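You operate a simulated robot arm through the tools that you are given. There is no shell and no other tool.

The job below is to be done with a simulated two-armed robot. You get a single attempt, and the scene is never put back.

## Task
Hold the black tray on the top of the grey table steady with one hand and put the white beacon in it with the other.

It is judged by the outcome, as a careful person would: the job done as asked, and still so three seconds after it is handed in. It fails if anything else is knocked over, pushed out of place, dropped, spilled or broken.

## Robot
Two 7-joint arms with three-finger grippers on one trunk, on a base that moves. Base frame: it is fixed to the floor where the robot stands at the start and does not move with it; the origin is under the middle of the robot, x ahead of it, y to its left, z up. Lengths are in m, angles in degrees, forces in N, time in s.
The left shoulder is at the start at [0.094, 0.126, 1.063], the right one opposite. With the tool pointing down near the work surface each hand reaches from about 0.38 to 0.86 m from the robot's upright axis, wherever it stands, measured 20 degrees to its own side. Places, roughly: black tray [-2.25, -0.75, 0.75]; white beacon [-2.75, -0.75, 0.75]. Payload 2.94 kg a hand.
Tool frame (each hand has its own): the origin (TCP) lies between the finger pads and is the grasp point; the fingertips stand 0.03 m ahead of it; z points along the fingers, y is the line along which they close. The gripper opens to 0.128 m; its body begins 0.093 m behind the TCP.
Orientation is told as [roll, pitch, yaw] about the base's x, y, z axes, in that order, counted from this pose: with the fingers straight down and closing along the base's y, the tool's x points along the base's -x, its y along +y and its z along -z.

## Interface
- The arms move only by the tool servo_tool. It takes "left_series", "right_series" or both (then of equal length, played together; a hand with none holds still); each is one flat list of numbers, 7 for each row, row after row: the gripper command, from -1 (shut) to 1 (fully open), values between in proportion, then the shift along the tool's x, y, z in units of 40 mm (1.0 is 40 mm), then the turn, a rotation vector about the tool's x, y, z in units of 5 degrees (1.0 is 5 degrees). In form: [gripper, tx, ty, tz, ax, ay, az, gripper, tx, ty, tz, ax, ay, az, ...]. A call has 1 to 20 rows; each row shifts and turns the commanded pose from where the row before left it, along the tool's axes as they then stand. A call with a number of a shift or a turn outside -1 to 1 is refused whole. Each row takes 0.2 s and may step no farther than 0.05 m and 8.6 degrees from the row before; otherwise, or with a gripper value out of range, the whole call is refused. Where a pose cannot be reached the arm comes as near as it can. A force on the tool above 40 N (or 10 N above the force at the start of the call, whichever is more), or a blocked arm, ends the call early, and 0.2 s more pass. Each finger travels about 0.0842 m/s and halts on what it meets, pressing with about 23 N; the grip force reading is that of the motor and also rises with nothing between the fingers. The clock runs only during rows and for 0.2 s after the last one: add rows that do not move to give the fingers time. It gives the time, the measured TCP pose, the force on the tool (base axes), the opening and the grip force at its end, in the units of the frame above (readings bear some noise), with the torque about the TCP (base axes, N m) and any sound that the robot's microphone picked up.
- Cameras (640 x 400 px; columns grow to the right, rows downward): "scene" is now at [0.229, 0.0104, 1.2211]; the picture's right is [0.11, -0.99, 0.00], its down [-0.58, -0.06, -0.81] and it looks along [0.80, 0.09, -0.59] (base axes); focal length 263 px, centre (320, 200). "left" rides on the left gripper at [0.069, 0.015, -0.12] in its tool frame; the picture's right is [-0.21, 0.98, 0.00], its down [-0.82, -0.18, -0.54] and it looks along [-0.53, -0.12, 0.84] (tool axes); focal length 251 px, centre (320, 200). "right" rides on the right gripper at [0.069, -0.015, -0.12] in its tool frame; the picture's right is [0.21, 0.98, 0.00], its down [-0.82, 0.18, -0.54] and it looks along [-0.53, 0.12, 0.84] (tool axes); focal length 251 px, centre (320, 200). There is no depth. A picture from a camera that has moved, and an enlarged one, comes with that camera's place and axes in the base frame and with its lens.
- get_image(camera): a new picture of that camera. It takes no simulated time.
- lift_body(by): moves the trunk up (or, below 0, down) by that many m; the arms and the scene camera ride with it, the base frame stays. It gives what a move gives, with no picture.
- drive_base(legs): drives the robot by 1 to 6 legs, each [ahead, left, turn to the left] in m, m and degrees, along the robot's own axes; the way and the turn of a leg run together, so that a leg with both is an arc; at most 1.5 m and 180 degrees a leg. The arms and the cameras ride along, it lands a little off, and it stops where it bumps. It gives what a move gives.
- head_to(pan, tilt): turns the head with the scene camera to pan (to the left, within 80 degrees either way) and tilt (down, from -29 to 69), counted from straight ahead of the robot (the tilt from the chest, where the trunk bows). It gives what a move gives.
- inspect(camera, box): a new picture of the part [left, top, right, bottom] of that camera's present view, enlarged. It takes no simulated time.
- job_done(): hands the job in; it is judged then, once.

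Nothing tells you exact positions but the pictures and the camera data. Unless the task says otherwise, let go and move clear before handing in.

The tools are called after "Request:" by a JSON object that holds its "api" and its "payload". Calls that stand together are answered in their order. servo_tool: Moves the arms, as the interface text tells. Its arguments: {"type":"object","properties":{"left_series":{"type":"array","items":{"type":"number"}},"right_series":{"type":"array","items":{"type":"number"}}},"required":[]} The other tools are called the same way: lift_body (by) moves the trunk up or down; drive_base (legs) drives the base; head_to (pan, tilt) turns the head that bears the scene camera; get_image (camera) takes a picture; inspect (camera, box) takes an enlarged picture of a part of a camera's view; job_done () hands the job in.

At the start:

```text
time: 0.0
left_position: [0.526, 0.1873, 1.0465]
left_tool_rot: [-0.1, 0.0, 0.0]
left_ft_force: [0.2, 0.4, 0.0]
left_torque: [-0.02, -0.02, 0.02]
left_grip_width: 0.128
left_finger_force: 0.0
right_position: [0.4627, -0.1555, 1.0075]
right_tool_rot: [0.0, 0.0, 0.1]
right_ft_force: [0.6, -0.3, 0.2]
right_torque: [0.01, 0.02, -0.01]
right_grip_width: 0.1279
right_finger_force: 0.2
trunk travel left (down, up): [-0.275, 0.272]
robot x, y, heading: [-0.0022, 0.0, 0.0]
head pan, tilt (commanded): [6.3, 36.0]
```

scene: 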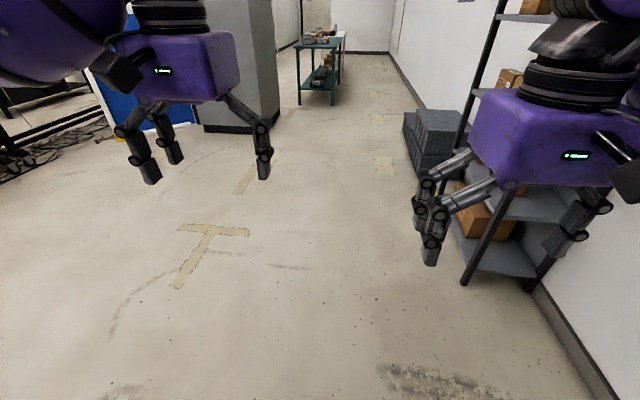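
right: 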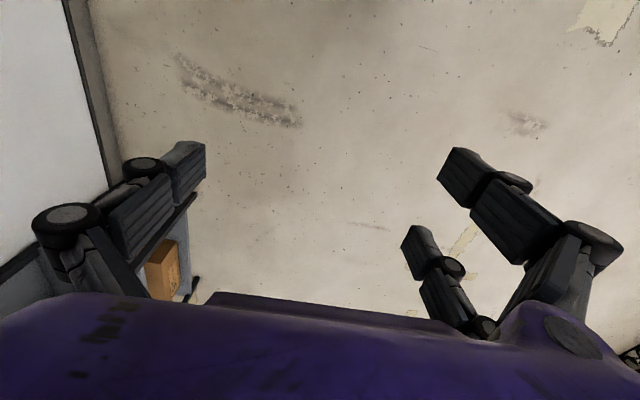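
left: 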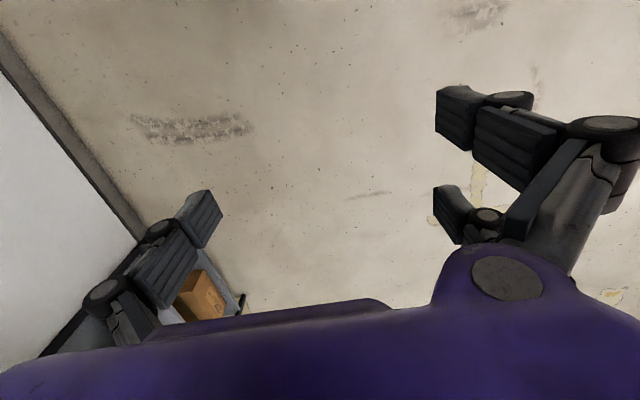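

The scene camera shows a room with shelving close on my right and a grey cabinet ahead-left; the table with the tray and beacon should be behind me around x=-2.5. I'll look to both sides before turning the base.

Request:
{"api": "head_to", "payload": {"pan": 80, "tilt": 25}}

Request:
{"api": "get_image", "payload": {"camera": "scene"}}

Request:
{"api": "head_to", "payload": {"pan": -80, "tilt": 25}}

Request:
{"api": "get_image", "payload": {"camera": "scene"}}

```text
time: 1.5
left_position: [0.5252, 0.1878, 1.0472]
left_tool_rot: [0.1, 0.0, 0.0]
left_ft_force: [-0.2, -0.3, -0.2]
left_torque: [0.0, 0.0, 0.0]
left_grip_width: 0.1278
left_finger_force: 0.1
right_position: [0.4628, -0.1554, 1.0075]
right_tool_rot: [0.1, 0.0, 0.0]
right_ft_force: [0.3, -0.3, 0.1]
right_torque: [0.02, 0.02, 0.0]
right_grip_width: 0.1281
right_finger_force: 0.1
trunk travel left (down, up): [-0.275, 0.272]
robot x, y, heading: [0.0013, -0.0007, 0.1]
head pan, tilt (commanded): [80.0, 25.0]
```

```text
taken
camera scene: at [0.1581, 0.0915, 1.2384], right [0.98, -0.17, 0.0], down [-0.07, -0.42, -0.91], along [0.16, 0.89, -0.42], focal length 263 px, centre (320, 200)
```

scene: 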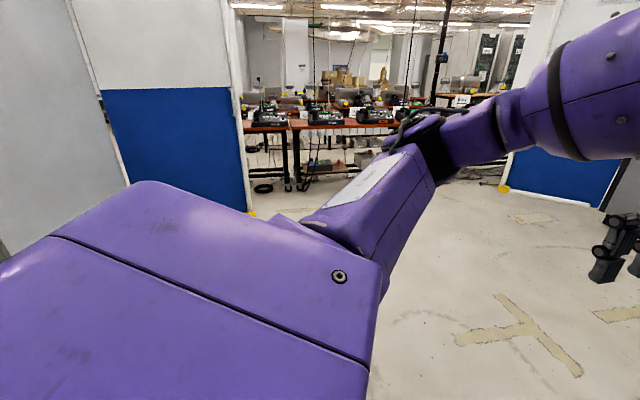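

```text
time: 3.9
left_position: [0.5249, 0.1863, 1.0462]
left_tool_rot: [0.1, 0.0, 0.0]
left_ft_force: [-0.1, 0.1, 0.5]
left_torque: [-0.01, -0.03, 0.0]
left_grip_width: 0.1282
left_finger_force: 0.1
right_position: [0.4619, -0.1558, 1.0074]
right_tool_rot: [0.0, 0.0, 0.0]
right_ft_force: [0.6, 0.1, 0.2]
right_torque: [0.04, 0.0, -0.01]
right_grip_width: 0.1281
right_finger_force: 0.0
trunk travel left (down, up): [-0.275, 0.272]
robot x, y, heading: [0.005, -0.0003, 0.1]
head pan, tilt (commanded): [-80.0, 25.0]
```

```text
taken
camera scene: at [0.1581, -0.0899, 1.2385], right [-0.98, -0.17, 0.0], down [-0.07, 0.42, -0.91], along [0.16, -0.89, -0.42], focal length 263 px, centre (320, 200)
```

scene: 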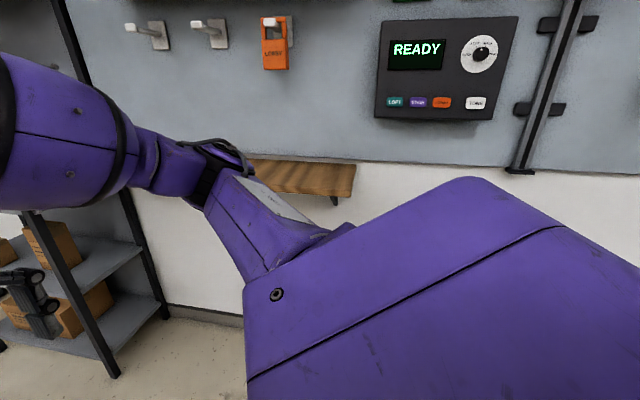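

The wall with a control panel is on the right at about y=-1.0, and the left side is open. I'll turn left 90° and look toward the back of the room.

Request:
{"api": "head_to", "payload": {"pan": 0, "tilt": 25}}

Request:
{"api": "drive_base", "payload": {"legs": [[0, 0, 90]]}}

Request:
{"api": "get_image", "payload": {"camera": "scene"}}

Request:
{"api": "head_to", "payload": {"pan": 75, "tilt": 20}}

Request:
{"api": "get_image", "payload": {"camera": "scene"}}

```text
time: 5.5
left_position: [0.5243, 0.1862, 1.0463]
left_tool_rot: [0.1, 0.0, 0.1]
left_ft_force: [-0.4, -0.4, -0.3]
left_torque: [0.03, -0.01, 0.0]
left_grip_width: 0.1281
left_finger_force: 0.1
right_position: [0.4623, -0.1562, 1.0082]
right_tool_rot: [0.0, 0.0, -0.1]
right_ft_force: [-0.1, 0.2, 0.0]
right_torque: [-0.02, 0.01, 0.03]
right_grip_width: 0.1282
right_finger_force: 0.0
trunk travel left (down, up): [-0.275, 0.272]
robot x, y, heading: [-0.0006, -0.0028, 0.0]
head pan, tilt (commanded): [0.0, 25.0]
```

```text
time: 9.7
left_position: [-0.1803, 0.5277, 1.0462]
left_tool_rot: [0.1, -0.1, 89.3]
left_ft_force: [0.3, 0.4, 0.8]
left_torque: [-0.03, -0.02, 0.01]
left_grip_width: 0.1278
left_finger_force: 0.0
right_position: [0.1614, 0.4612, 1.0083]
right_tool_rot: [0.0, -0.1, 89.4]
right_ft_force: [0.3, 0.1, -0.1]
right_torque: [0.03, -0.01, 0.01]
right_grip_width: 0.1281
right_finger_force: 0.0
trunk travel left (down, up): [-0.275, 0.272]
robot x, y, heading: [0.0032, 0.0025, 89.2]
head pan, tilt (commanded): [0.0, 25.0]
```

```text
taken
camera scene: at [0.0025, 0.2353, 1.2385], right [1.0, -0.01, 0.0], down [-0.01, -0.42, -0.91], along [0.01, 0.91, -0.42], focal length 263 px, centre (320, 200)
```

scene: 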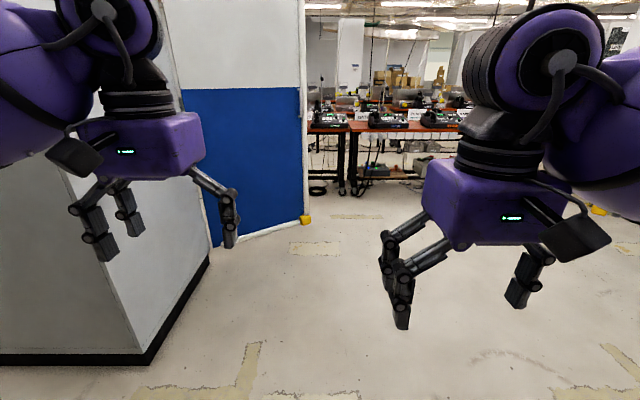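

```text
time: 11.1
left_position: [-0.1812, 0.5264, 1.0457]
left_tool_rot: [0.0, 0.0, 89.3]
left_ft_force: [-0.7, -0.7, -0.3]
left_torque: [-0.03, -0.02, -0.01]
left_grip_width: 0.1279
left_finger_force: 0.0
right_position: [0.1608, 0.4606, 1.0079]
right_tool_rot: [0.0, 0.0, 89.4]
right_ft_force: [0.0, 0.1, -0.4]
right_torque: [-0.04, -0.03, -0.02]
right_grip_width: 0.1278
right_finger_force: 0.1
trunk travel left (down, up): [-0.275, 0.272]
robot x, y, heading: [-0.003, 0.0035, 89.5]
head pan, tilt (commanded): [75.0, 20.0]
```

```text
taken
camera scene: at [-0.0882, 0.1684, 1.2465], right [0.27, 0.96, 0.0], down [0.33, -0.09, -0.94], along [-0.9, 0.25, -0.34], focal length 263 px, centre (320, 200)
```

scene: 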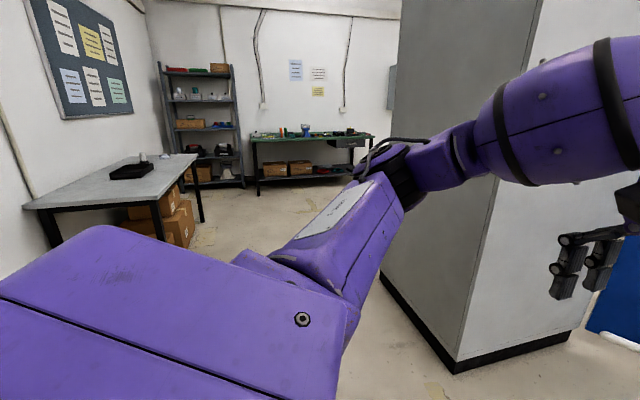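

The grey table is along the far wall to my left, with the black tray and the white beacon on top; the front edge is roughly at y=-0.33, spanning x≈-1.5 to -3.1. A grey column sits at x -0.8..-1.6, y>1.1, well clear. I'll turn another 90° left and look again.

Request:
{"api": "drive_base", "payload": {"legs": [[0, 0, 90]]}}

Request:
{"api": "head_to", "payload": {"pan": 15, "tilt": 22}}

Request:
{"api": "get_image", "payload": {"camera": "scene"}}

```text
time: 15.4
left_position: [-0.5223, -0.1947, 1.0471]
left_tool_rot: [0.0, 0.1, -179.3]
left_ft_force: [-0.5, -0.8, 0.4]
left_torque: [0.01, -0.01, 0.02]
left_grip_width: 0.1279
left_finger_force: 0.1
right_position: [-0.4653, 0.1492, 1.0085]
right_tool_rot: [0.0, 0.1, -179.2]
right_ft_force: [0.3, -0.6, 0.6]
right_torque: [-0.01, 0.0, 0.0]
right_grip_width: 0.1278
right_finger_force: 0.1
trunk travel left (down, up): [-0.275, 0.272]
robot x, y, heading: [0.0004, 0.0014, -179.4]
head pan, tilt (commanded): [75.0, 20.0]
```

```text
time: 16.7
left_position: [-0.5222, -0.1939, 1.0459]
left_tool_rot: [0.0, 0.0, -179.2]
left_ft_force: [-0.7, -0.2, 0.6]
left_torque: [-0.03, 0.0, 0.02]
left_grip_width: 0.1278
left_finger_force: 0.1
right_position: [-0.4646, 0.1488, 1.0076]
right_tool_rot: [0.0, 0.1, -179.2]
right_ft_force: [0.9, -0.6, 0.0]
right_torque: [0.01, 0.02, 0.03]
right_grip_width: 0.1279
right_finger_force: 0.0
trunk travel left (down, up): [-0.275, 0.272]
robot x, y, heading: [0.0007, 0.001, -179.2]
head pan, tilt (commanded): [15.0, 22.0]
```

```text
taken
camera scene: at [-0.2319, -0.0266, 1.2433], right [-0.27, 0.96, 0.0], down [0.36, 0.1, -0.93], along [-0.89, -0.25, -0.37], focal length 263 px, centre (320, 200)
```

scene: 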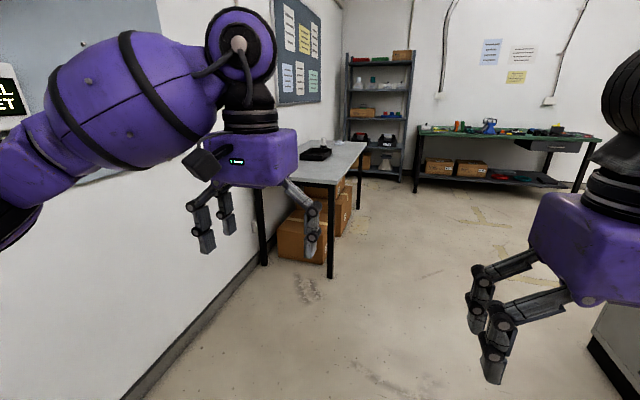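

The table's near corner is at about (-1.76, -0.37), the far one at about (-3.1, -0.34). I'll drive forward at y≈+0.2, keeping clear of the table, to about x=-2.4.

Request:
{"api": "drive_base", "payload": {"legs": [[1.2, -0.25, 0.0], [1.2, 0, 0]]}}

Request:
{"api": "head_to", "payload": {"pan": 75, "tilt": 35}}

Request:
{"api": "get_image", "payload": {"camera": "scene"}}

```text
time: 28.5
left_position: [-2.9069, 0.0138, 1.0458]
left_tool_rot: [0.0, 0.0, -178.9]
left_ft_force: [0.5, -0.3, 0.3]
left_torque: [-0.02, -0.04, 0.0]
left_grip_width: 0.1281
left_finger_force: 0.0
right_position: [-2.8516, 0.3585, 1.0082]
right_tool_rot: [0.0, 0.0, -179.1]
right_ft_force: [-0.3, -0.2, 0.3]
right_torque: [-0.01, -0.02, 0.0]
right_grip_width: 0.1279
right_finger_force: 0.0
trunk travel left (down, up): [-0.275, 0.272]
robot x, y, heading: [-2.3872, 0.2119, -178.8]
head pan, tilt (commanded): [15.0, 22.0]
```

```text
time: 29.8
left_position: [-2.9067, 0.0141, 1.047]
left_tool_rot: [0.0, -0.1, -178.8]
left_ft_force: [-0.3, 0.3, 0.2]
left_torque: [0.03, -0.02, -0.02]
left_grip_width: 0.1278
left_finger_force: 0.1
right_position: [-2.8506, 0.3579, 1.0084]
right_tool_rot: [0.1, 0.0, -179.0]
right_ft_force: [0.7, 0.6, 0.3]
right_torque: [0.0, -0.02, 0.03]
right_grip_width: 0.1277
right_finger_force: 0.0
trunk travel left (down, up): [-0.275, 0.272]
robot x, y, heading: [-2.386, 0.21, -178.7]
head pan, tilt (commanded): [75.0, 35.0]
```

```text
taken
camera scene: at [-2.5499, 0.1235, 1.2227], right [-0.97, 0.24, 0.0], down [0.14, 0.56, -0.82], along [-0.2, -0.8, -0.57], focal length 263 px, centre (320, 200)
```

scene: 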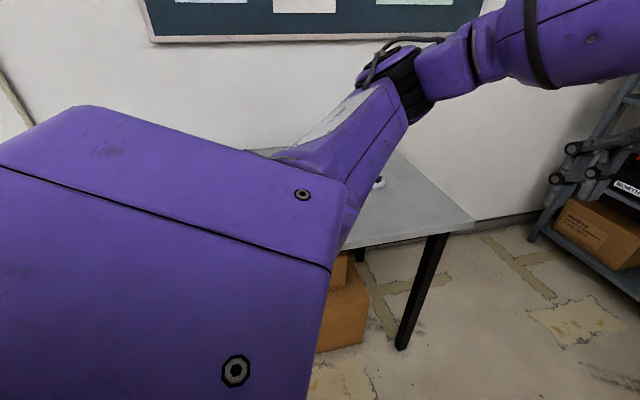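

The far end of the table is beside my left. I'll turn left 90° to face the table; the arms at z≈1.0 pass above it.

Request:
{"api": "drive_base", "payload": {"legs": [[0, 0, 88.8]]}}

Request:
{"api": "head_to", "payload": {"pan": 0, "tilt": 36}}

Request:
{"api": "get_image", "payload": {"camera": "scene"}}

Request:
{"api": "get_image", "payload": {"camera": "left"}}

Request:
{"api": "get_image", "payload": {"camera": "right"}}

```text
time: 34.0
left_position: [-2.1912, -0.3111, 1.0464]
left_tool_rot: [0.1, 0.0, -89.2]
left_ft_force: [0.2, -0.5, 0.6]
left_torque: [0.03, -0.01, -0.01]
left_grip_width: 0.1281
left_finger_force: 0.1
right_position: [-2.5356, -0.2539, 1.0081]
right_tool_rot: [0.1, 0.0, -89.1]
right_ft_force: [-0.5, 0.8, 0.3]
right_torque: [-0.01, -0.02, 0.03]
right_grip_width: 0.128
right_finger_force: 0.1
trunk travel left (down, up): [-0.275, 0.272]
robot x, y, heading: [-2.3851, 0.2114, -89.4]
head pan, tilt (commanded): [75.0, 35.0]
```

```text
time: 35.5
left_position: [-2.1916, -0.3113, 1.0473]
left_tool_rot: [0.0, 0.0, -89.2]
left_ft_force: [0.1, -0.8, 0.3]
left_torque: [-0.04, 0.03, -0.01]
left_grip_width: 0.1278
left_finger_force: 0.0
right_position: [-2.5355, -0.2547, 1.0079]
right_tool_rot: [0.0, -0.1, -89.3]
right_ft_force: [-0.6, 0.6, -0.5]
right_torque: [0.02, 0.04, 0.0]
right_grip_width: 0.1278
right_finger_force: 0.1
trunk travel left (down, up): [-0.275, 0.272]
robot x, y, heading: [-2.3841, 0.2119, -89.3]
head pan, tilt (commanded): [0.0, 36.0]
```

```text
taken
camera scene: at [-2.3829, -0.0182, 1.2212], right [-1.0, -0.02, 0.0], down [-0.01, 0.59, -0.81], along [0.01, -0.81, -0.59], focal length 263 px, centre (320, 200)
```

scene: 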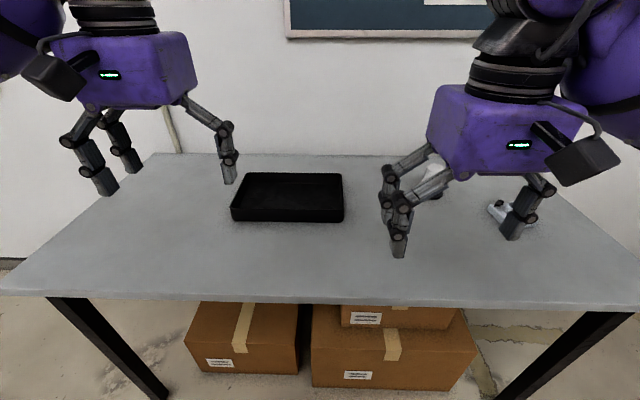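

```text
taken
camera left: at [-2.1766, -0.2422, 1.1673], right [0.98, -0.2, 0.0], down [-0.17, -0.82, 0.54], along [-0.11, -0.53, -0.84], focal length 251 px, centre (320, 200)
```

left: 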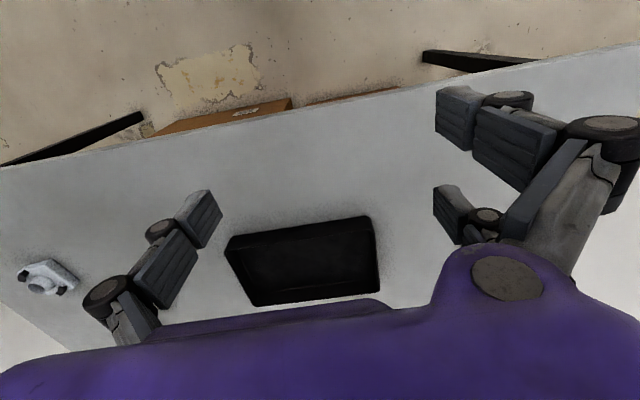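

```text
taken
camera right: at [-2.553, -0.185, 1.1277], right [0.97, 0.23, 0.0], down [0.19, -0.82, 0.54], along [0.12, -0.53, -0.84], focal length 251 px, centre (320, 200)
```

right: 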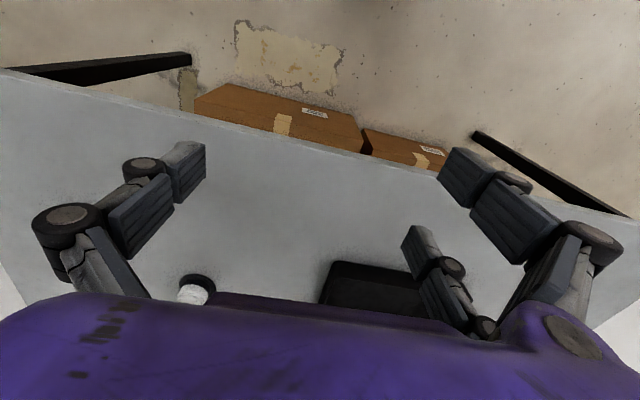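

I see the black tray centered around (-2.25,-0.7), and two small white things on the right: one behind the right fingers and one at the right fingertip. I'll zoom in to identify them.

Request:
{"api": "inspect", "payload": {"camera": "scene", "box": [370, 120, 570, 245]}}

Request:
{"api": "inspect", "payload": {"camera": "left", "box": [0, 230, 160, 330]}}

Request:
{"api": "inspect", "payload": {"camera": "right", "box": [140, 240, 300, 340]}}

Request:
{"api": "inspect", "payload": {"camera": "scene", "box": [210, 150, 370, 250]}}

```text
3.20 times, centred on (470, 182) of scene
camera zoom: at [-2.3829, -0.0182, 1.2212], right [-1.0, -0.02, 0.0], down [-0.01, 0.59, -0.81], along [0.01, -0.81, -0.59], focal length 843 px, centre (-160, 256)
```

zoom: 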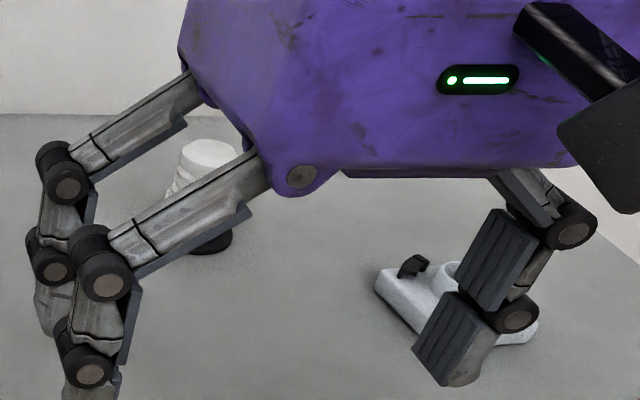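

```text
4.00 times, centred on (80, 280) of left
camera zoom: at [-2.1766, -0.2422, 1.1673], right [0.98, -0.2, 0.0], down [-0.17, -0.82, 0.54], along [-0.11, -0.53, -0.84], focal length 1006 px, centre (1280, -120)
```

zoom: 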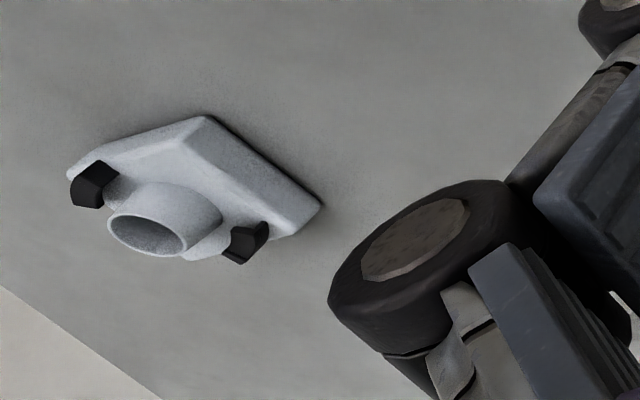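

```text
4.00 times, centred on (220, 290) of right
camera zoom: at [-2.553, -0.185, 1.1277], right [0.97, 0.23, 0.0], down [0.19, -0.82, 0.54], along [0.12, -0.53, -0.84], focal length 1006 px, centre (720, -160)
```

zoom: 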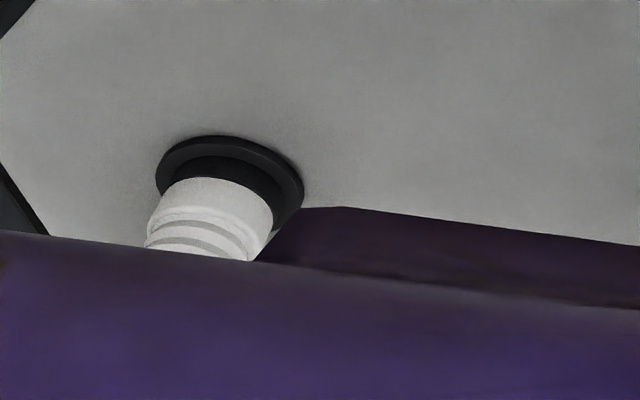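

```text
4.00 times, centred on (290, 200) of scene
camera zoom: at [-2.3829, -0.0182, 1.2212], right [-1.0, -0.02, 0.0], down [-0.01, 0.59, -0.81], along [0.01, -0.81, -0.59], focal length 1054 px, centre (440, 200)
```

zoom: 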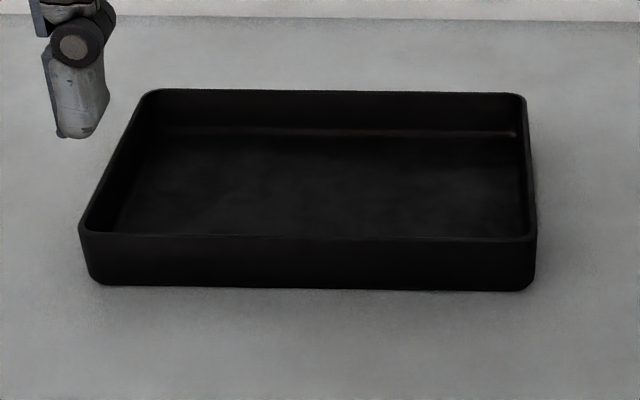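

The beacon is the white ribbed cylinder with a black base disc at about (-2.725,-0.705), height about 0.10; the other white item is a separate holder at the far right that I must avoid. The tray spans roughly x -2.44..-2.14, y -0.77..-0.57. Next I look down to check the clearance between my base and the table before moving closer.

Request:
{"api": "head_to", "payload": {"pan": 0, "tilt": 69}}

Request:
{"api": "get_image", "payload": {"camera": "scene"}}

```text
time: 36.5
left_position: [-2.1912, -0.3115, 1.0458]
left_tool_rot: [-0.1, 0.0, -89.1]
left_ft_force: [-0.1, 0.2, 0.5]
left_torque: [0.01, 0.05, -0.02]
left_grip_width: 0.1279
left_finger_force: 0.0
right_position: [-2.5351, -0.2532, 1.0072]
right_tool_rot: [0.0, -0.1, -89.2]
right_ft_force: [0.7, 0.1, 0.5]
right_torque: [0.01, 0.0, 0.02]
right_grip_width: 0.128
right_finger_force: 0.1
trunk travel left (down, up): [-0.275, 0.272]
robot x, y, heading: [-2.3872, 0.211, -89.2]
head pan, tilt (commanded): [0.0, 68.8]
```

```text
taken
camera scene: at [-2.3834, 0.0133, 1.1791], right [-1.0, -0.01, 0.0], down [-0.01, 0.93, -0.36], along [0.01, -0.36, -0.93], focal length 263 px, centre (320, 200)
```

scene: 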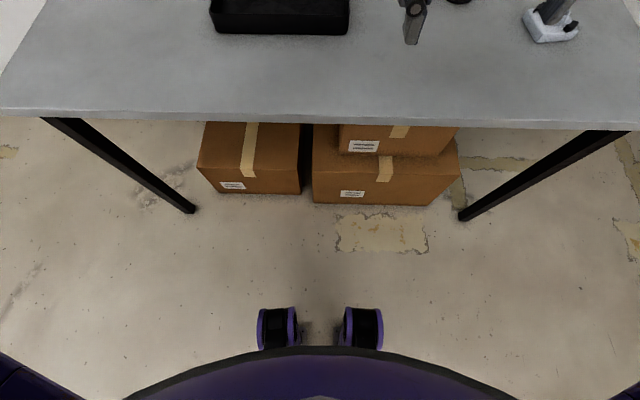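

My base front reaches only about 0.2 m ahead of its axis, and the boxes under the table start at about y=-0.42, so I can safely move about 0.19 m closer and slightly right.

Request:
{"api": "drive_base", "payload": {"legs": [[0.19, -0.045, -0.8]]}}

Request:
{"api": "head_to", "payload": {"pan": 0, "tilt": 45}}

Request:
{"api": "get_image", "payload": {"camera": "scene"}}

Request:
{"api": "get_image", "payload": {"camera": "left"}}

Request:
{"api": "get_image", "payload": {"camera": "right"}}

```text
time: 38.1
left_position: [-2.2409, -0.5084, 1.0472]
left_tool_rot: [0.0, 0.0, -89.9]
left_ft_force: [0.0, -0.1, 1.1]
left_torque: [0.02, -0.01, -0.03]
left_grip_width: 0.1279
left_finger_force: 0.1
right_position: [-2.5848, -0.4456, 1.0078]
right_tool_rot: [0.0, 0.1, -90.0]
right_ft_force: [0.6, -1.0, -0.9]
right_torque: [-0.02, 0.01, -0.02]
right_grip_width: 0.1281
right_finger_force: 0.0
trunk travel left (down, up): [-0.275, 0.272]
robot x, y, heading: [-2.432, 0.0181, -90.1]
head pan, tilt (commanded): [0.0, 68.8]
```

```text
time: 39.0
left_position: [-2.2405, -0.5062, 1.0468]
left_tool_rot: [0.0, 0.1, -89.9]
left_ft_force: [0.3, -0.3, 0.5]
left_torque: [0.01, 0.0, 0.04]
left_grip_width: 0.128
left_finger_force: 0.2
right_position: [-2.5846, -0.4457, 1.0078]
right_tool_rot: [0.0, 0.1, -89.9]
right_ft_force: [-0.2, 0.8, 0.8]
right_torque: [0.01, -0.02, 0.01]
right_grip_width: 0.1278
right_finger_force: 0.1
trunk travel left (down, up): [-0.275, 0.272]
robot x, y, heading: [-2.4311, 0.0154, -89.7]
head pan, tilt (commanded): [0.0, 45.0]
```

```text
taken
camera scene: at [-2.4294, -0.2058, 1.2078], right [-1.0, 0.0, 0.0], down [0.0, 0.71, -0.71], along [0.0, -0.71, -0.71], focal length 263 px, centre (320, 200)
```

scene: 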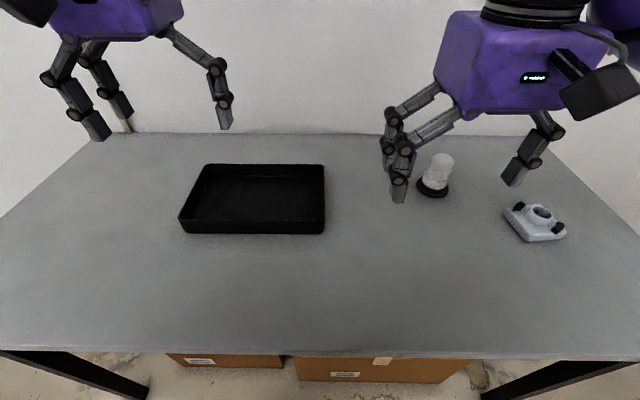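

```text
taken
camera left: at [-2.2258, -0.4385, 1.1675], right [0.98, -0.21, 0.0], down [-0.18, -0.82, 0.54], along [-0.11, -0.53, -0.84], focal length 251 px, centre (320, 200)
```

left: 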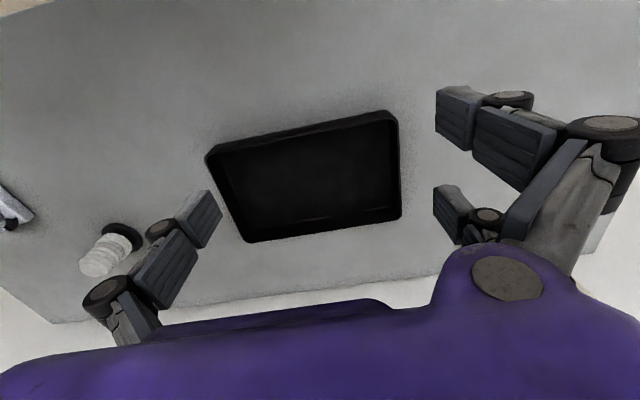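

```text
taken
camera right: at [-2.6016, -0.3766, 1.1279], right [0.98, 0.22, 0.0], down [0.18, -0.82, 0.54], along [0.12, -0.53, -0.84], focal length 251 px, centre (320, 200)
```

right: 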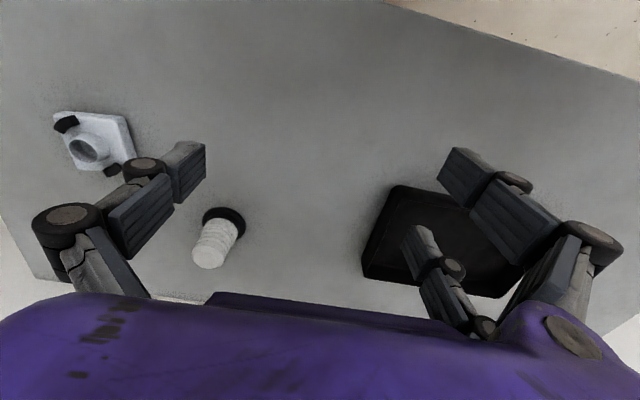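

Now the tray, beacon and the extra holder are all visible. I'll zoom in to get accurate positions.

Request:
{"api": "inspect", "payload": {"camera": "scene", "box": [380, 140, 540, 240]}}

Request:
{"api": "inspect", "payload": {"camera": "scene", "box": [170, 150, 330, 250]}}

Request:
{"api": "inspect", "payload": {"camera": "right", "box": [140, 190, 300, 290]}}

Request:
{"api": "inspect", "payload": {"camera": "left", "box": [190, 90, 430, 240]}}

```text
4.00 times, centred on (460, 190) of scene
camera zoom: at [-2.4294, -0.2058, 1.2078], right [-1.0, 0.0, 0.0], down [0.0, 0.71, -0.71], along [0.0, -0.71, -0.71], focal length 1054 px, centre (-240, 240)
```

zoom: 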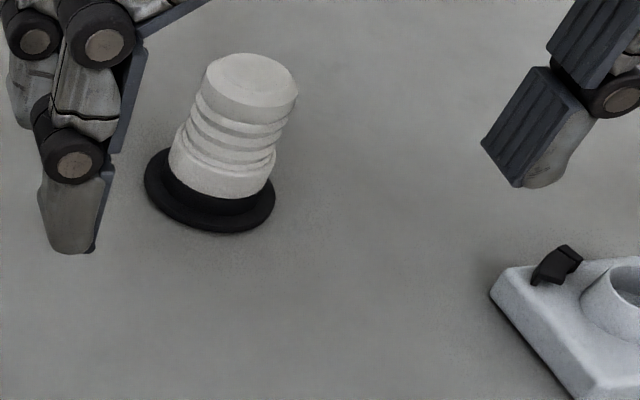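

```text
4.00 times, centred on (250, 200) of scene
camera zoom: at [-2.4294, -0.2058, 1.2078], right [-1.0, 0.0, 0.0], down [0.0, 0.71, -0.71], along [0.0, -0.71, -0.71], focal length 1054 px, centre (600, 200)
```

zoom: 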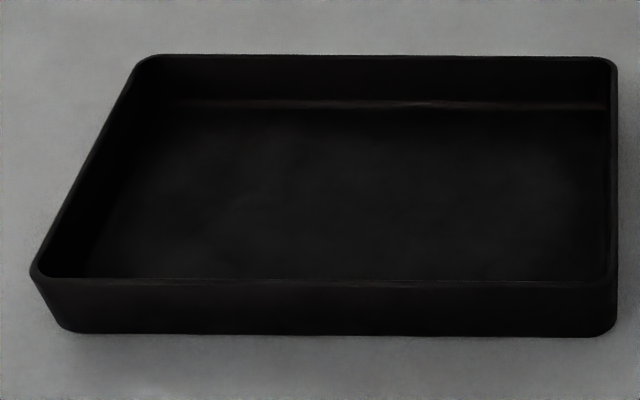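

```text
4.00 times, centred on (220, 240) of right
camera zoom: at [-2.6016, -0.3766, 1.1279], right [0.98, 0.22, 0.0], down [0.18, -0.82, 0.54], along [0.12, -0.53, -0.84], focal length 1006 px, centre (720, 40)
```

zoom: 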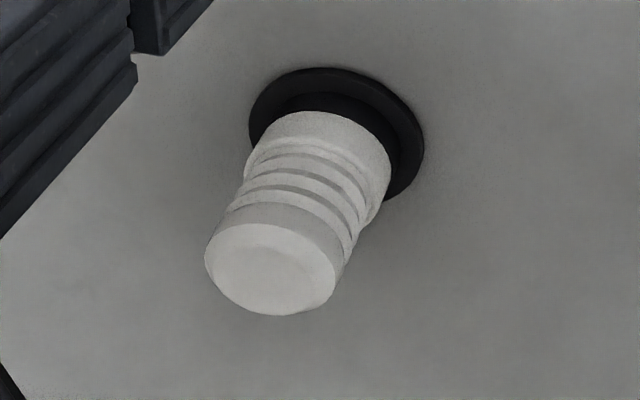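

```text
2.67 times, centred on (310, 165) of left
camera zoom: at [-2.2258, -0.4385, 1.1675], right [0.98, -0.21, 0.0], down [-0.18, -0.82, 0.54], along [-0.11, -0.53, -0.84], focal length 670 px, centre (347, 293)
```

zoom: 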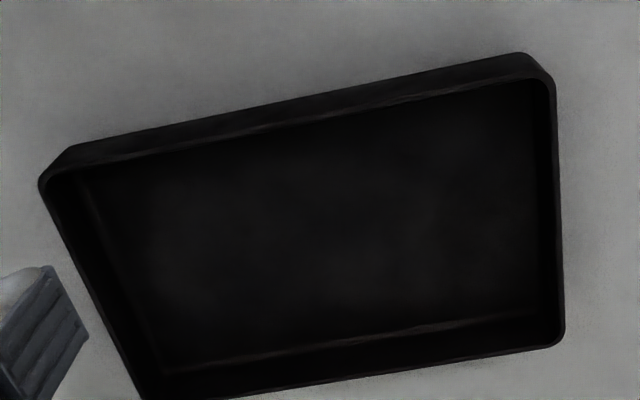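

Estimates: the tray rim is at z≈0.791, the table at z≈0.744, and the tray's left wall at x≈-2.134 (tray turned about -1.7°). The beacon is at (-2.717,-0.707) with its top at z≈0.838. I'll bring the left hand above the tray's left wall with a half-open gripper and the right hand above the beacon, both still clear.

Request:
{"api": "servo_tool", "payload": {"left_series": [0, -0.385, 0.264, 0.3675, 0, 0, 0.036, 0, -0.385, 0.264, 0.3675, 0, 0, 0.036, 0, -0.385, 0.264, 0.3675, 0, 0, 0.036, 0, -0.385, 0.264, 0.3675, 0, 0, 0.036, 0, -0.385, 0.264, 0.3675, 0, 0, 0.036, 0, -0.385, 0.264, 0.3675, 0, 0, 0.036, 0, -0.385, 0.264, 0.3675, 0, 0, 0.036, 0, -0.385, 0.264, 0.3675, 0, 0, 0.036, 0, -0.385, 0.264, 0.3675, 0, 0, 0.036, 0, -0.385, 0.264, 0.3675, 0, 0, 0.036, 0, 0, 0, 0, 0, 0, 0, 0, 0, 0, 0, 0, 0, 0], "right_series": [1, -0.653, -0.331, 0.12, 0, 0, 0, 1, -0.653, -0.331, 0.12, 0, 0, 0, 1, -0.653, -0.331, 0.12, 0, 0, 0, 1, -0.653, -0.331, 0.12, 0, 0, 0, 1, -0.653, -0.331, 0.12, 0, 0, 0, 1, -0.653, -0.331, 0.12, 0, 0, 0, 1, -0.653, -0.331, 0.12, 0, 0, 0, 1, -0.653, -0.331, 0.12, 0, 0, 0, 1, -0.653, -0.331, 0.12, 0, 0, 0, 1, -0.653, -0.331, 0.12, 0, 0, 0, 1, 0, 0, 0, 0, 0, 0, 1, 0, 0, 0, 0, 0, 0]}}

Request:
{"api": "get_image", "payload": {"camera": "scene"}}

Request:
{"api": "get_image", "payload": {"camera": "left"}}

Request:
{"api": "get_image", "payload": {"camera": "right"}}

```text
time: 41.5
left_position: [-2.1383, -0.6621, 0.897]
left_tool_rot: [0.1, 0.0, -91.7]
left_ft_force: [0.0, -0.1, 0.2]
left_torque: [0.01, 0.03, 0.0]
left_grip_width: 0.0641
left_finger_force: 0.0
right_position: [-2.7159, -0.7066, 0.9585]
right_tool_rot: [0.0, 0.0, -89.8]
right_ft_force: [-0.7, 0.9, -0.4]
right_torque: [0.01, 0.03, -0.04]
right_grip_width: 0.128
right_finger_force: 0.0
trunk travel left (down, up): [-0.275, 0.272]
robot x, y, heading: [-2.4301, 0.0157, -89.7]
head pan, tilt (commanded): [0.0, 45.0]
```

```text
taken
camera scene: at [-2.4293, -0.2063, 1.2078], right [-1.0, 0.0, 0.0], down [0.0, 0.71, -0.71], along [0.0, -0.71, -0.71], focal length 263 px, centre (320, 200)
```

scene: 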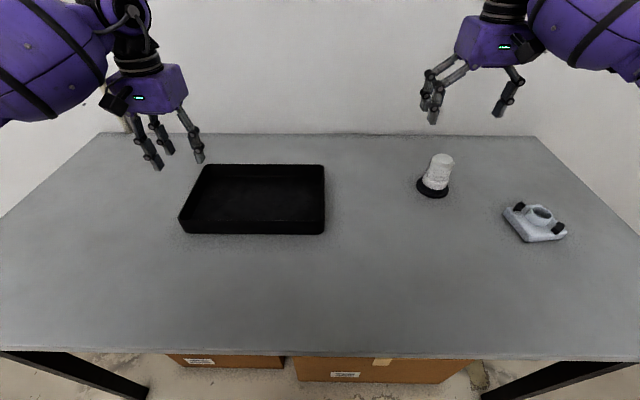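

```text
taken
camera left: at [-2.1206, -0.5934, 1.0186], right [0.97, -0.24, 0.0], down [-0.2, -0.82, 0.54], along [-0.13, -0.52, -0.84], focal length 251 px, centre (320, 200)
```

left: 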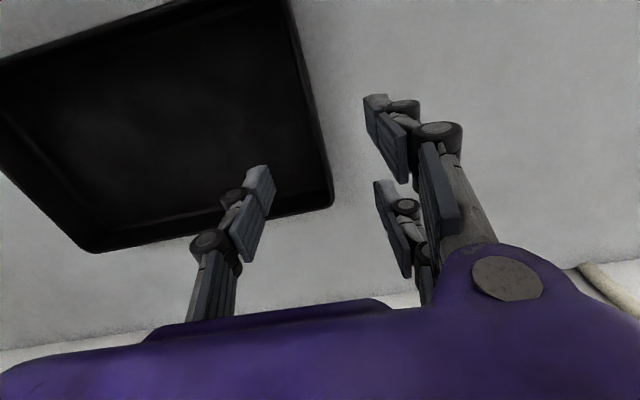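

```text
taken
camera right: at [-2.7323, -0.6374, 1.0786], right [0.98, 0.22, 0.0], down [0.18, -0.82, 0.54], along [0.12, -0.53, -0.84], focal length 251 px, centre (320, 200)
```

right: 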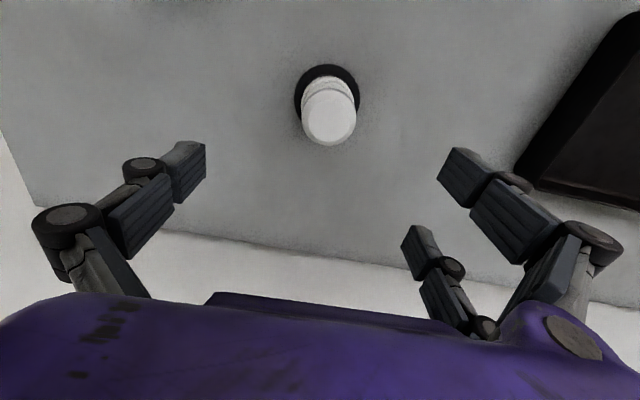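

Both hands are in place above their targets. I'll zoom the left view to check the wall's alignment with the gripper and the right view to check the beacon's centering.

Request:
{"api": "inspect", "payload": {"camera": "left", "box": [200, 60, 440, 210]}}

Request:
{"api": "inspect", "payload": {"camera": "right", "box": [250, 40, 410, 140]}}

Request:
{"api": "inspect", "payload": {"camera": "scene", "box": [100, 60, 260, 160]}}

```text
2.67 times, centred on (320, 135) of left
camera zoom: at [-2.1206, -0.5934, 1.0186], right [0.97, -0.24, 0.0], down [-0.2, -0.82, 0.54], along [-0.13, -0.52, -0.84], focal length 670 px, centre (320, 373)
```

zoom: 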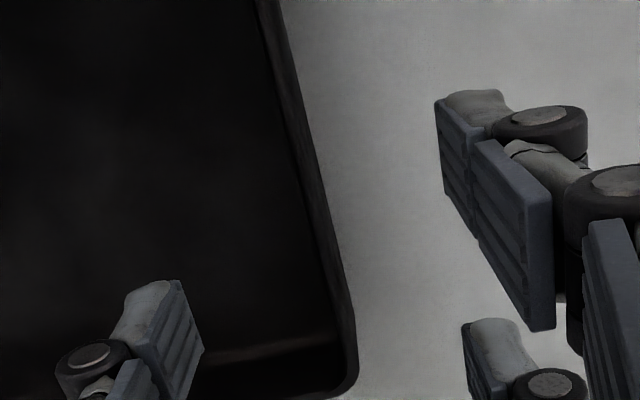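

```text
4.00 times, centred on (330, 90) of right
camera zoom: at [-2.7323, -0.6374, 1.0786], right [0.98, 0.22, 0.0], down [0.18, -0.82, 0.54], along [0.12, -0.53, -0.84], focal length 1006 px, centre (280, 640)
```

zoom: 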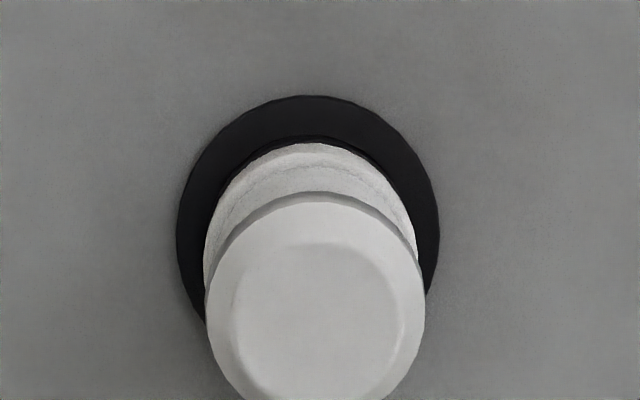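

```text
4.00 times, centred on (180, 110) of scene
camera zoom: at [-2.4293, -0.2063, 1.2078], right [-1.0, 0.0, 0.0], down [0.0, 0.71, -0.71], along [0.0, -0.71, -0.71], focal length 1054 px, centre (880, 560)
```

zoom: 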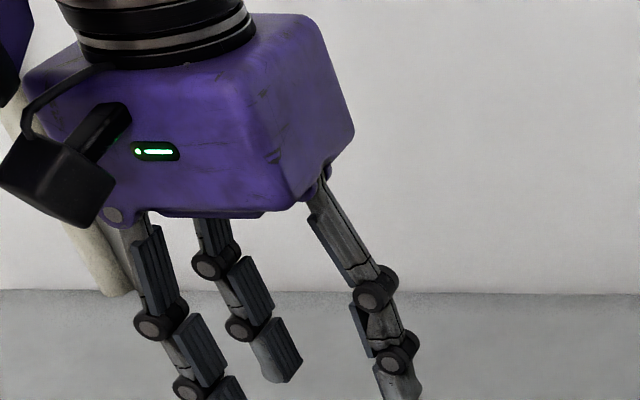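

The left wall is centered between the left hand's fingers. The close-up shows the beacon about 1 cm nearer to me and 0.6 cm further left than my right hand. I'll lower the left hand around the wall without gripping, and correct and partly lower the right hand, staying above the beacon.

Request:
{"api": "servo_tool", "payload": {"left_series": [0, 0, 0, 0.495, 0, 0, 0, 0, 0, 0, 0.495, 0, 0, 0, 0, 0, 0, 0.495, 0, 0, 0, 0, 0, 0, 0.495, 0, 0, 0, 0, 0, 0, 0.495, 0, 0, 0, 0, 0, 0, 0, 0, 0, 0], "right_series": [1, 0.05, 0.032, 0.29, 0, 0, 0, 1, 0.05, 0.032, 0.29, 0, 0, 0, 1, 0.05, 0.032, 0.29, 0, 0, 0, 1, 0.05, 0.032, 0.29, 0, 0, 0, 1, 0.05, 0.032, 0.29, 0, 0, 0, 1, 0, 0, 0, 0, 0, 0]}}

Request:
{"api": "get_image", "payload": {"camera": "scene"}}

Request:
{"api": "get_image", "payload": {"camera": "left"}}

Request:
{"api": "get_image", "payload": {"camera": "right"}}

```text
time: 43.0
left_position: [-2.1381, -0.6633, 0.8007]
left_tool_rot: [0.0, 0.1, -91.7]
left_ft_force: [0.1, 0.1, -0.6]
left_torque: [0.01, -0.01, 0.0]
left_grip_width: 0.0643
left_finger_force: 0.1
right_position: [-2.7098, -0.6975, 0.903]
right_tool_rot: [0.0, -0.1, -89.9]
right_ft_force: [-0.1, 1.5, 1.1]
right_torque: [0.0, -0.03, -0.01]
right_grip_width: 0.1278
right_finger_force: 0.0
trunk travel left (down, up): [-0.275, 0.272]
robot x, y, heading: [-2.4285, 0.016, -89.9]
head pan, tilt (commanded): [0.0, 45.0]
```

```text
taken
camera scene: at [-2.4294, -0.2058, 1.2079], right [-1.0, 0.0, 0.0], down [0.0, 0.71, -0.71], along [0.0, -0.71, -0.71], focal length 263 px, centre (320, 200)
```

scene: 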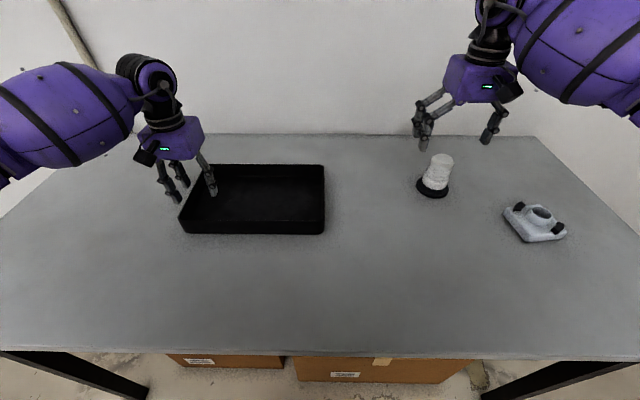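

```text
taken
camera left: at [-2.1209, -0.5945, 0.9209], right [0.97, -0.24, 0.0], down [-0.2, -0.82, 0.54], along [-0.13, -0.53, -0.84], focal length 251 px, centre (320, 200)
```

left: 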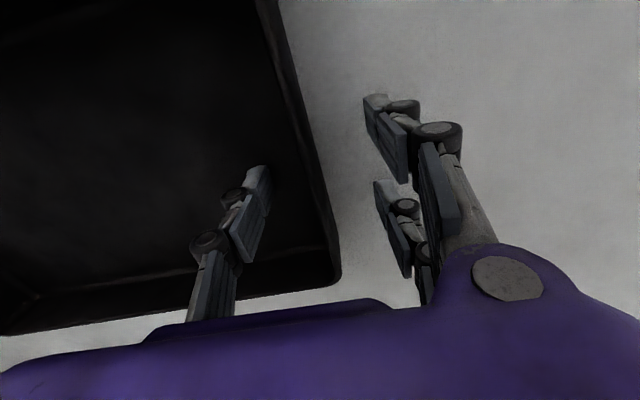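

```text
taken
camera right: at [-2.727, -0.6275, 1.0222], right [0.98, 0.22, 0.0], down [0.18, -0.82, 0.54], along [0.12, -0.53, -0.84], focal length 251 px, centre (320, 200)
```

right: 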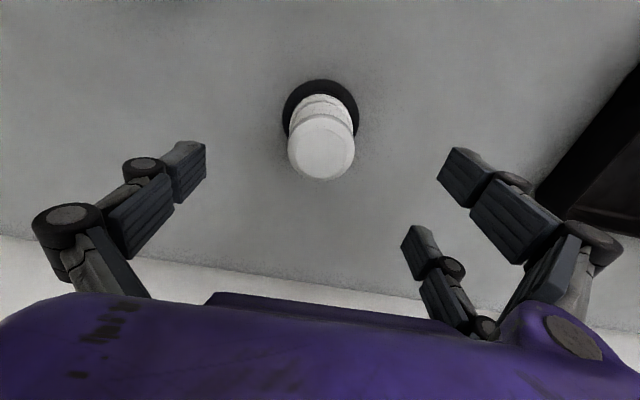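

The left fingers straddle the tray's wall symmetrically and the right hand is now centered over the beacon. I'll close the left gripper on the wall to hold the tray.

Request:
{"api": "servo_tool", "payload": {"left_series": [-1, 0, 0, 0, 0, 0, 0, -1, 0, 0, 0, 0, 0, 0, -1, 0, 0, 0, 0, 0, 0, -1, 0, 0, 0, 0, 0, 0, -1, 0, 0, 0, 0, 0, 0]}}

Request:
{"api": "get_image", "payload": {"camera": "left"}}

Request:
{"api": "inspect", "payload": {"camera": "scene", "box": [120, 120, 360, 270]}}

```text
time: 44.1
left_position: [-2.1395, -0.6629, 0.7998]
left_tool_rot: [0.1, 0.0, -91.8]
left_ft_force: [-0.3, 0.8, -1.0]
left_torque: [-0.14, 0.01, -0.05]
left_grip_width: 0.006
left_finger_force: 23.3
right_position: [-2.7095, -0.6973, 0.9031]
right_tool_rot: [0.0, -0.1, -89.9]
right_ft_force: [0.0, 0.5, 1.2]
right_torque: [-0.03, 0.01, 0.03]
right_grip_width: 0.1281
right_finger_force: 0.0
trunk travel left (down, up): [-0.275, 0.272]
robot x, y, heading: [-2.4263, 0.016, -89.9]
head pan, tilt (commanded): [0.0, 45.0]
```

```text
taken
camera left: at [-2.1209, -0.5947, 0.921], right [0.97, -0.24, 0.0], down [-0.2, -0.82, 0.54], along [-0.13, -0.52, -0.84], focal length 251 px, centre (320, 200)
```

left: 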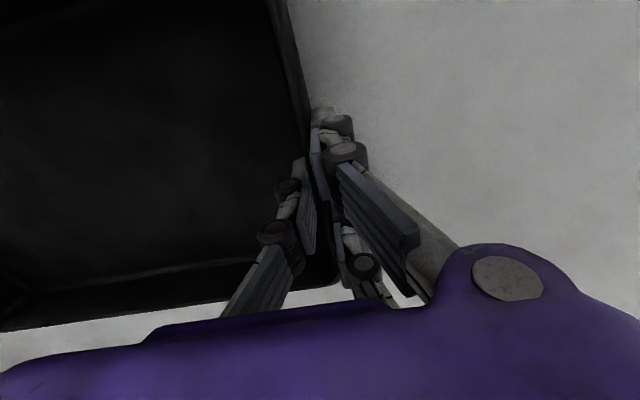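

```text
2.67 times, centred on (240, 195) of scene
camera zoom: at [-2.4294, -0.206, 1.2078], right [-1.0, 0.0, 0.0], down [0.0, 0.71, -0.71], along [0.0, -0.71, -0.71], focal length 702 px, centre (533, 213)
```

zoom: 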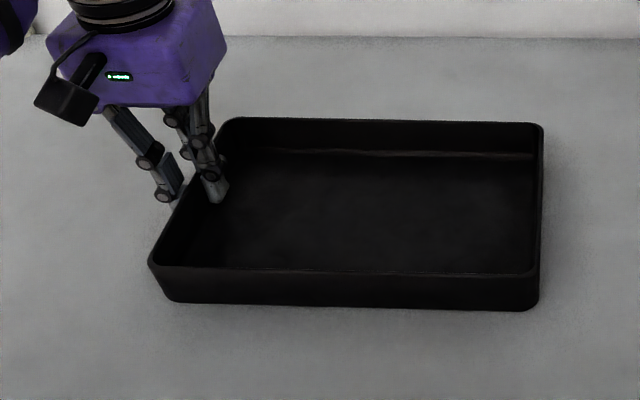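

The tray wall is gripped (width 0.006, 23 N) and the tray stayed put. Now I'll lower the right hand around the beacon's white body, left hand holding.

Request:
{"api": "servo_tool", "payload": {"left_series": [-1, 0, 0, 0, 0, 0, 0, -1, 0, 0, 0, 0, 0, 0, -1, 0, 0, 0, 0, 0, 0, -1, 0, 0, 0, 0, 0, 0, -1, 0, 0, 0, 0, 0, 0, -1, 0, 0, 0, 0, 0, 0, -1, 0, 0, 0, 0, 0, 0], "right_series": [1, 0, 0.006, 0.4, 0, 0, 0, 1, 0, 0.006, 0.4, 0, 0, 0, 1, 0, 0.006, 0.4, 0, 0, 0, 1, 0, 0.006, 0.4, 0, 0, 0, 1, 0, 0.006, 0.4, 0, 0, 0, 1, 0, 0.006, 0.4, 0, 0, 0, 1, 0, 0, 0, 0, 0, 0]}}

Request:
{"api": "get_image", "payload": {"camera": "right"}}

Request:
{"api": "inspect", "payload": {"camera": "scene", "box": [370, 110, 530, 210]}}

```text
time: 45.8
left_position: [-2.1391, -0.6623, 0.8013]
left_tool_rot: [0.0, 0.0, -91.7]
left_ft_force: [-0.2, 0.6, 1.0]
left_torque: [-0.11, 0.02, -0.01]
left_grip_width: 0.006
left_finger_force: 22.9
right_position: [-2.7085, -0.697, 0.8065]
right_tool_rot: [0.1, 0.1, -89.9]
right_ft_force: [0.6, -0.2, -0.2]
right_torque: [0.0, -0.02, 0.0]
right_grip_width: 0.1281
right_finger_force: 0.0
trunk travel left (down, up): [-0.275, 0.272]
robot x, y, heading: [-2.4321, 0.0184, -89.9]
head pan, tilt (commanded): [0.0, 45.0]
```

```text
taken
camera right: at [-2.7259, -0.6272, 0.926], right [0.98, 0.22, 0.0], down [0.18, -0.82, 0.54], along [0.12, -0.53, -0.84], focal length 251 px, centre (320, 200)
```

right: 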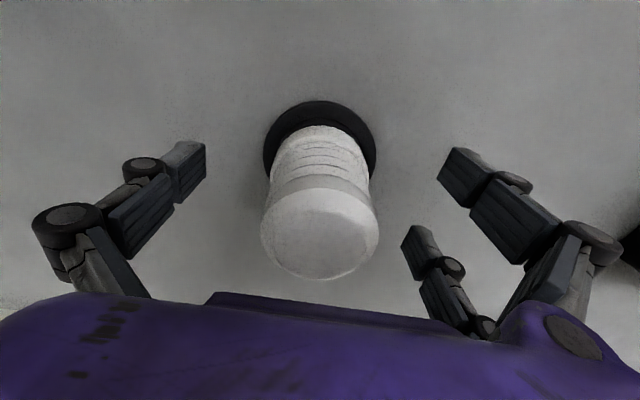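

```text
4.00 times, centred on (450, 160) of scene
camera zoom: at [-2.4293, -0.206, 1.2079], right [-1.0, 0.0, 0.0], down [0.0, 0.71, -0.71], along [0.0, -0.71, -0.71], focal length 1054 px, centre (-200, 360)
```

zoom: 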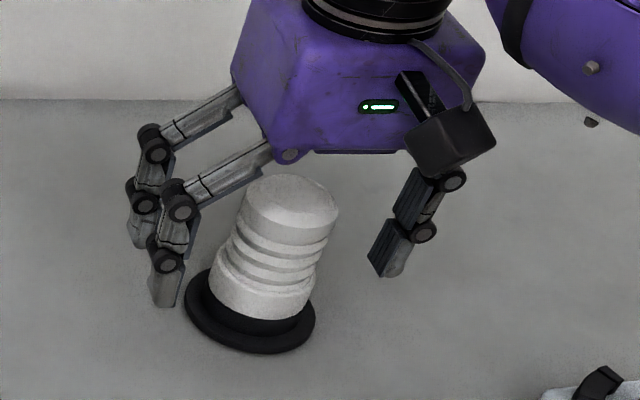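

The beacon is centered between the right fingers within a couple of millimetres. I'll close the right gripper on it.

Request:
{"api": "servo_tool", "payload": {"left_series": [-1, 0, 0, 0, 0, 0, 0, -1, 0, 0, 0, 0, 0, 0, -1, 0, 0, 0, 0, 0, 0, -1, 0, 0, 0, 0, 0, 0, -1, 0, 0, 0, 0, 0, 0], "right_series": [-1, 0, 0, 0, 0, 0, 0, -1, 0, 0, 0, 0, 0, 0, -1, 0, 0, 0, 0, 0, 0, -1, 0, 0, 0, 0, 0, 0, -1, 0, 0, 0, 0, 0, 0]}}

Request:
{"api": "get_image", "payload": {"camera": "right"}}

Request:
{"api": "inspect", "payload": {"camera": "scene", "box": [370, 110, 530, 210]}}

```text
time: 47.0
left_position: [-2.1389, -0.663, 0.8003]
left_tool_rot: [0.0, 0.1, -91.7]
left_ft_force: [0.6, -0.1, 0.0]
left_torque: [0.06, 0.0, 0.0]
left_grip_width: 0.0059
left_finger_force: 23.6
right_position: [-2.7078, -0.6965, 0.8064]
right_tool_rot: [0.0, -0.1, -89.9]
right_ft_force: [-1.1, -0.6, 2.6]
right_torque: [-0.13, 0.14, 0.0]
right_grip_width: 0.0515
right_finger_force: 22.7
trunk travel left (down, up): [-0.275, 0.272]
robot x, y, heading: [-2.4287, 0.0165, -90.1]
head pan, tilt (commanded): [0.0, 45.0]
```

```text
taken
camera right: at [-2.7263, -0.6272, 0.9264], right [0.98, 0.22, 0.0], down [0.18, -0.82, 0.54], along [0.12, -0.53, -0.84], focal length 251 px, centre (320, 200)
```

right: 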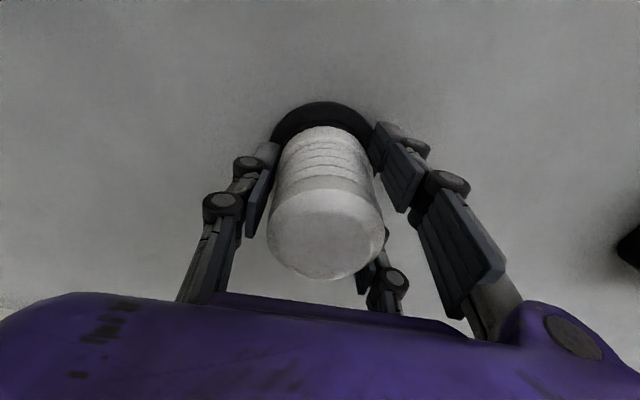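

```text
4.00 times, centred on (450, 160) of scene
camera zoom: at [-2.4294, -0.206, 1.2079], right [-1.0, 0.0, 0.0], down [0.0, 0.71, -0.71], along [0.0, -0.71, -0.71], focal length 1054 px, centre (-200, 360)
```

zoom: 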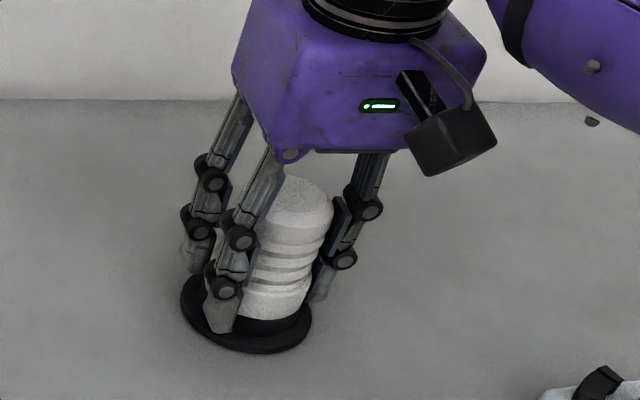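

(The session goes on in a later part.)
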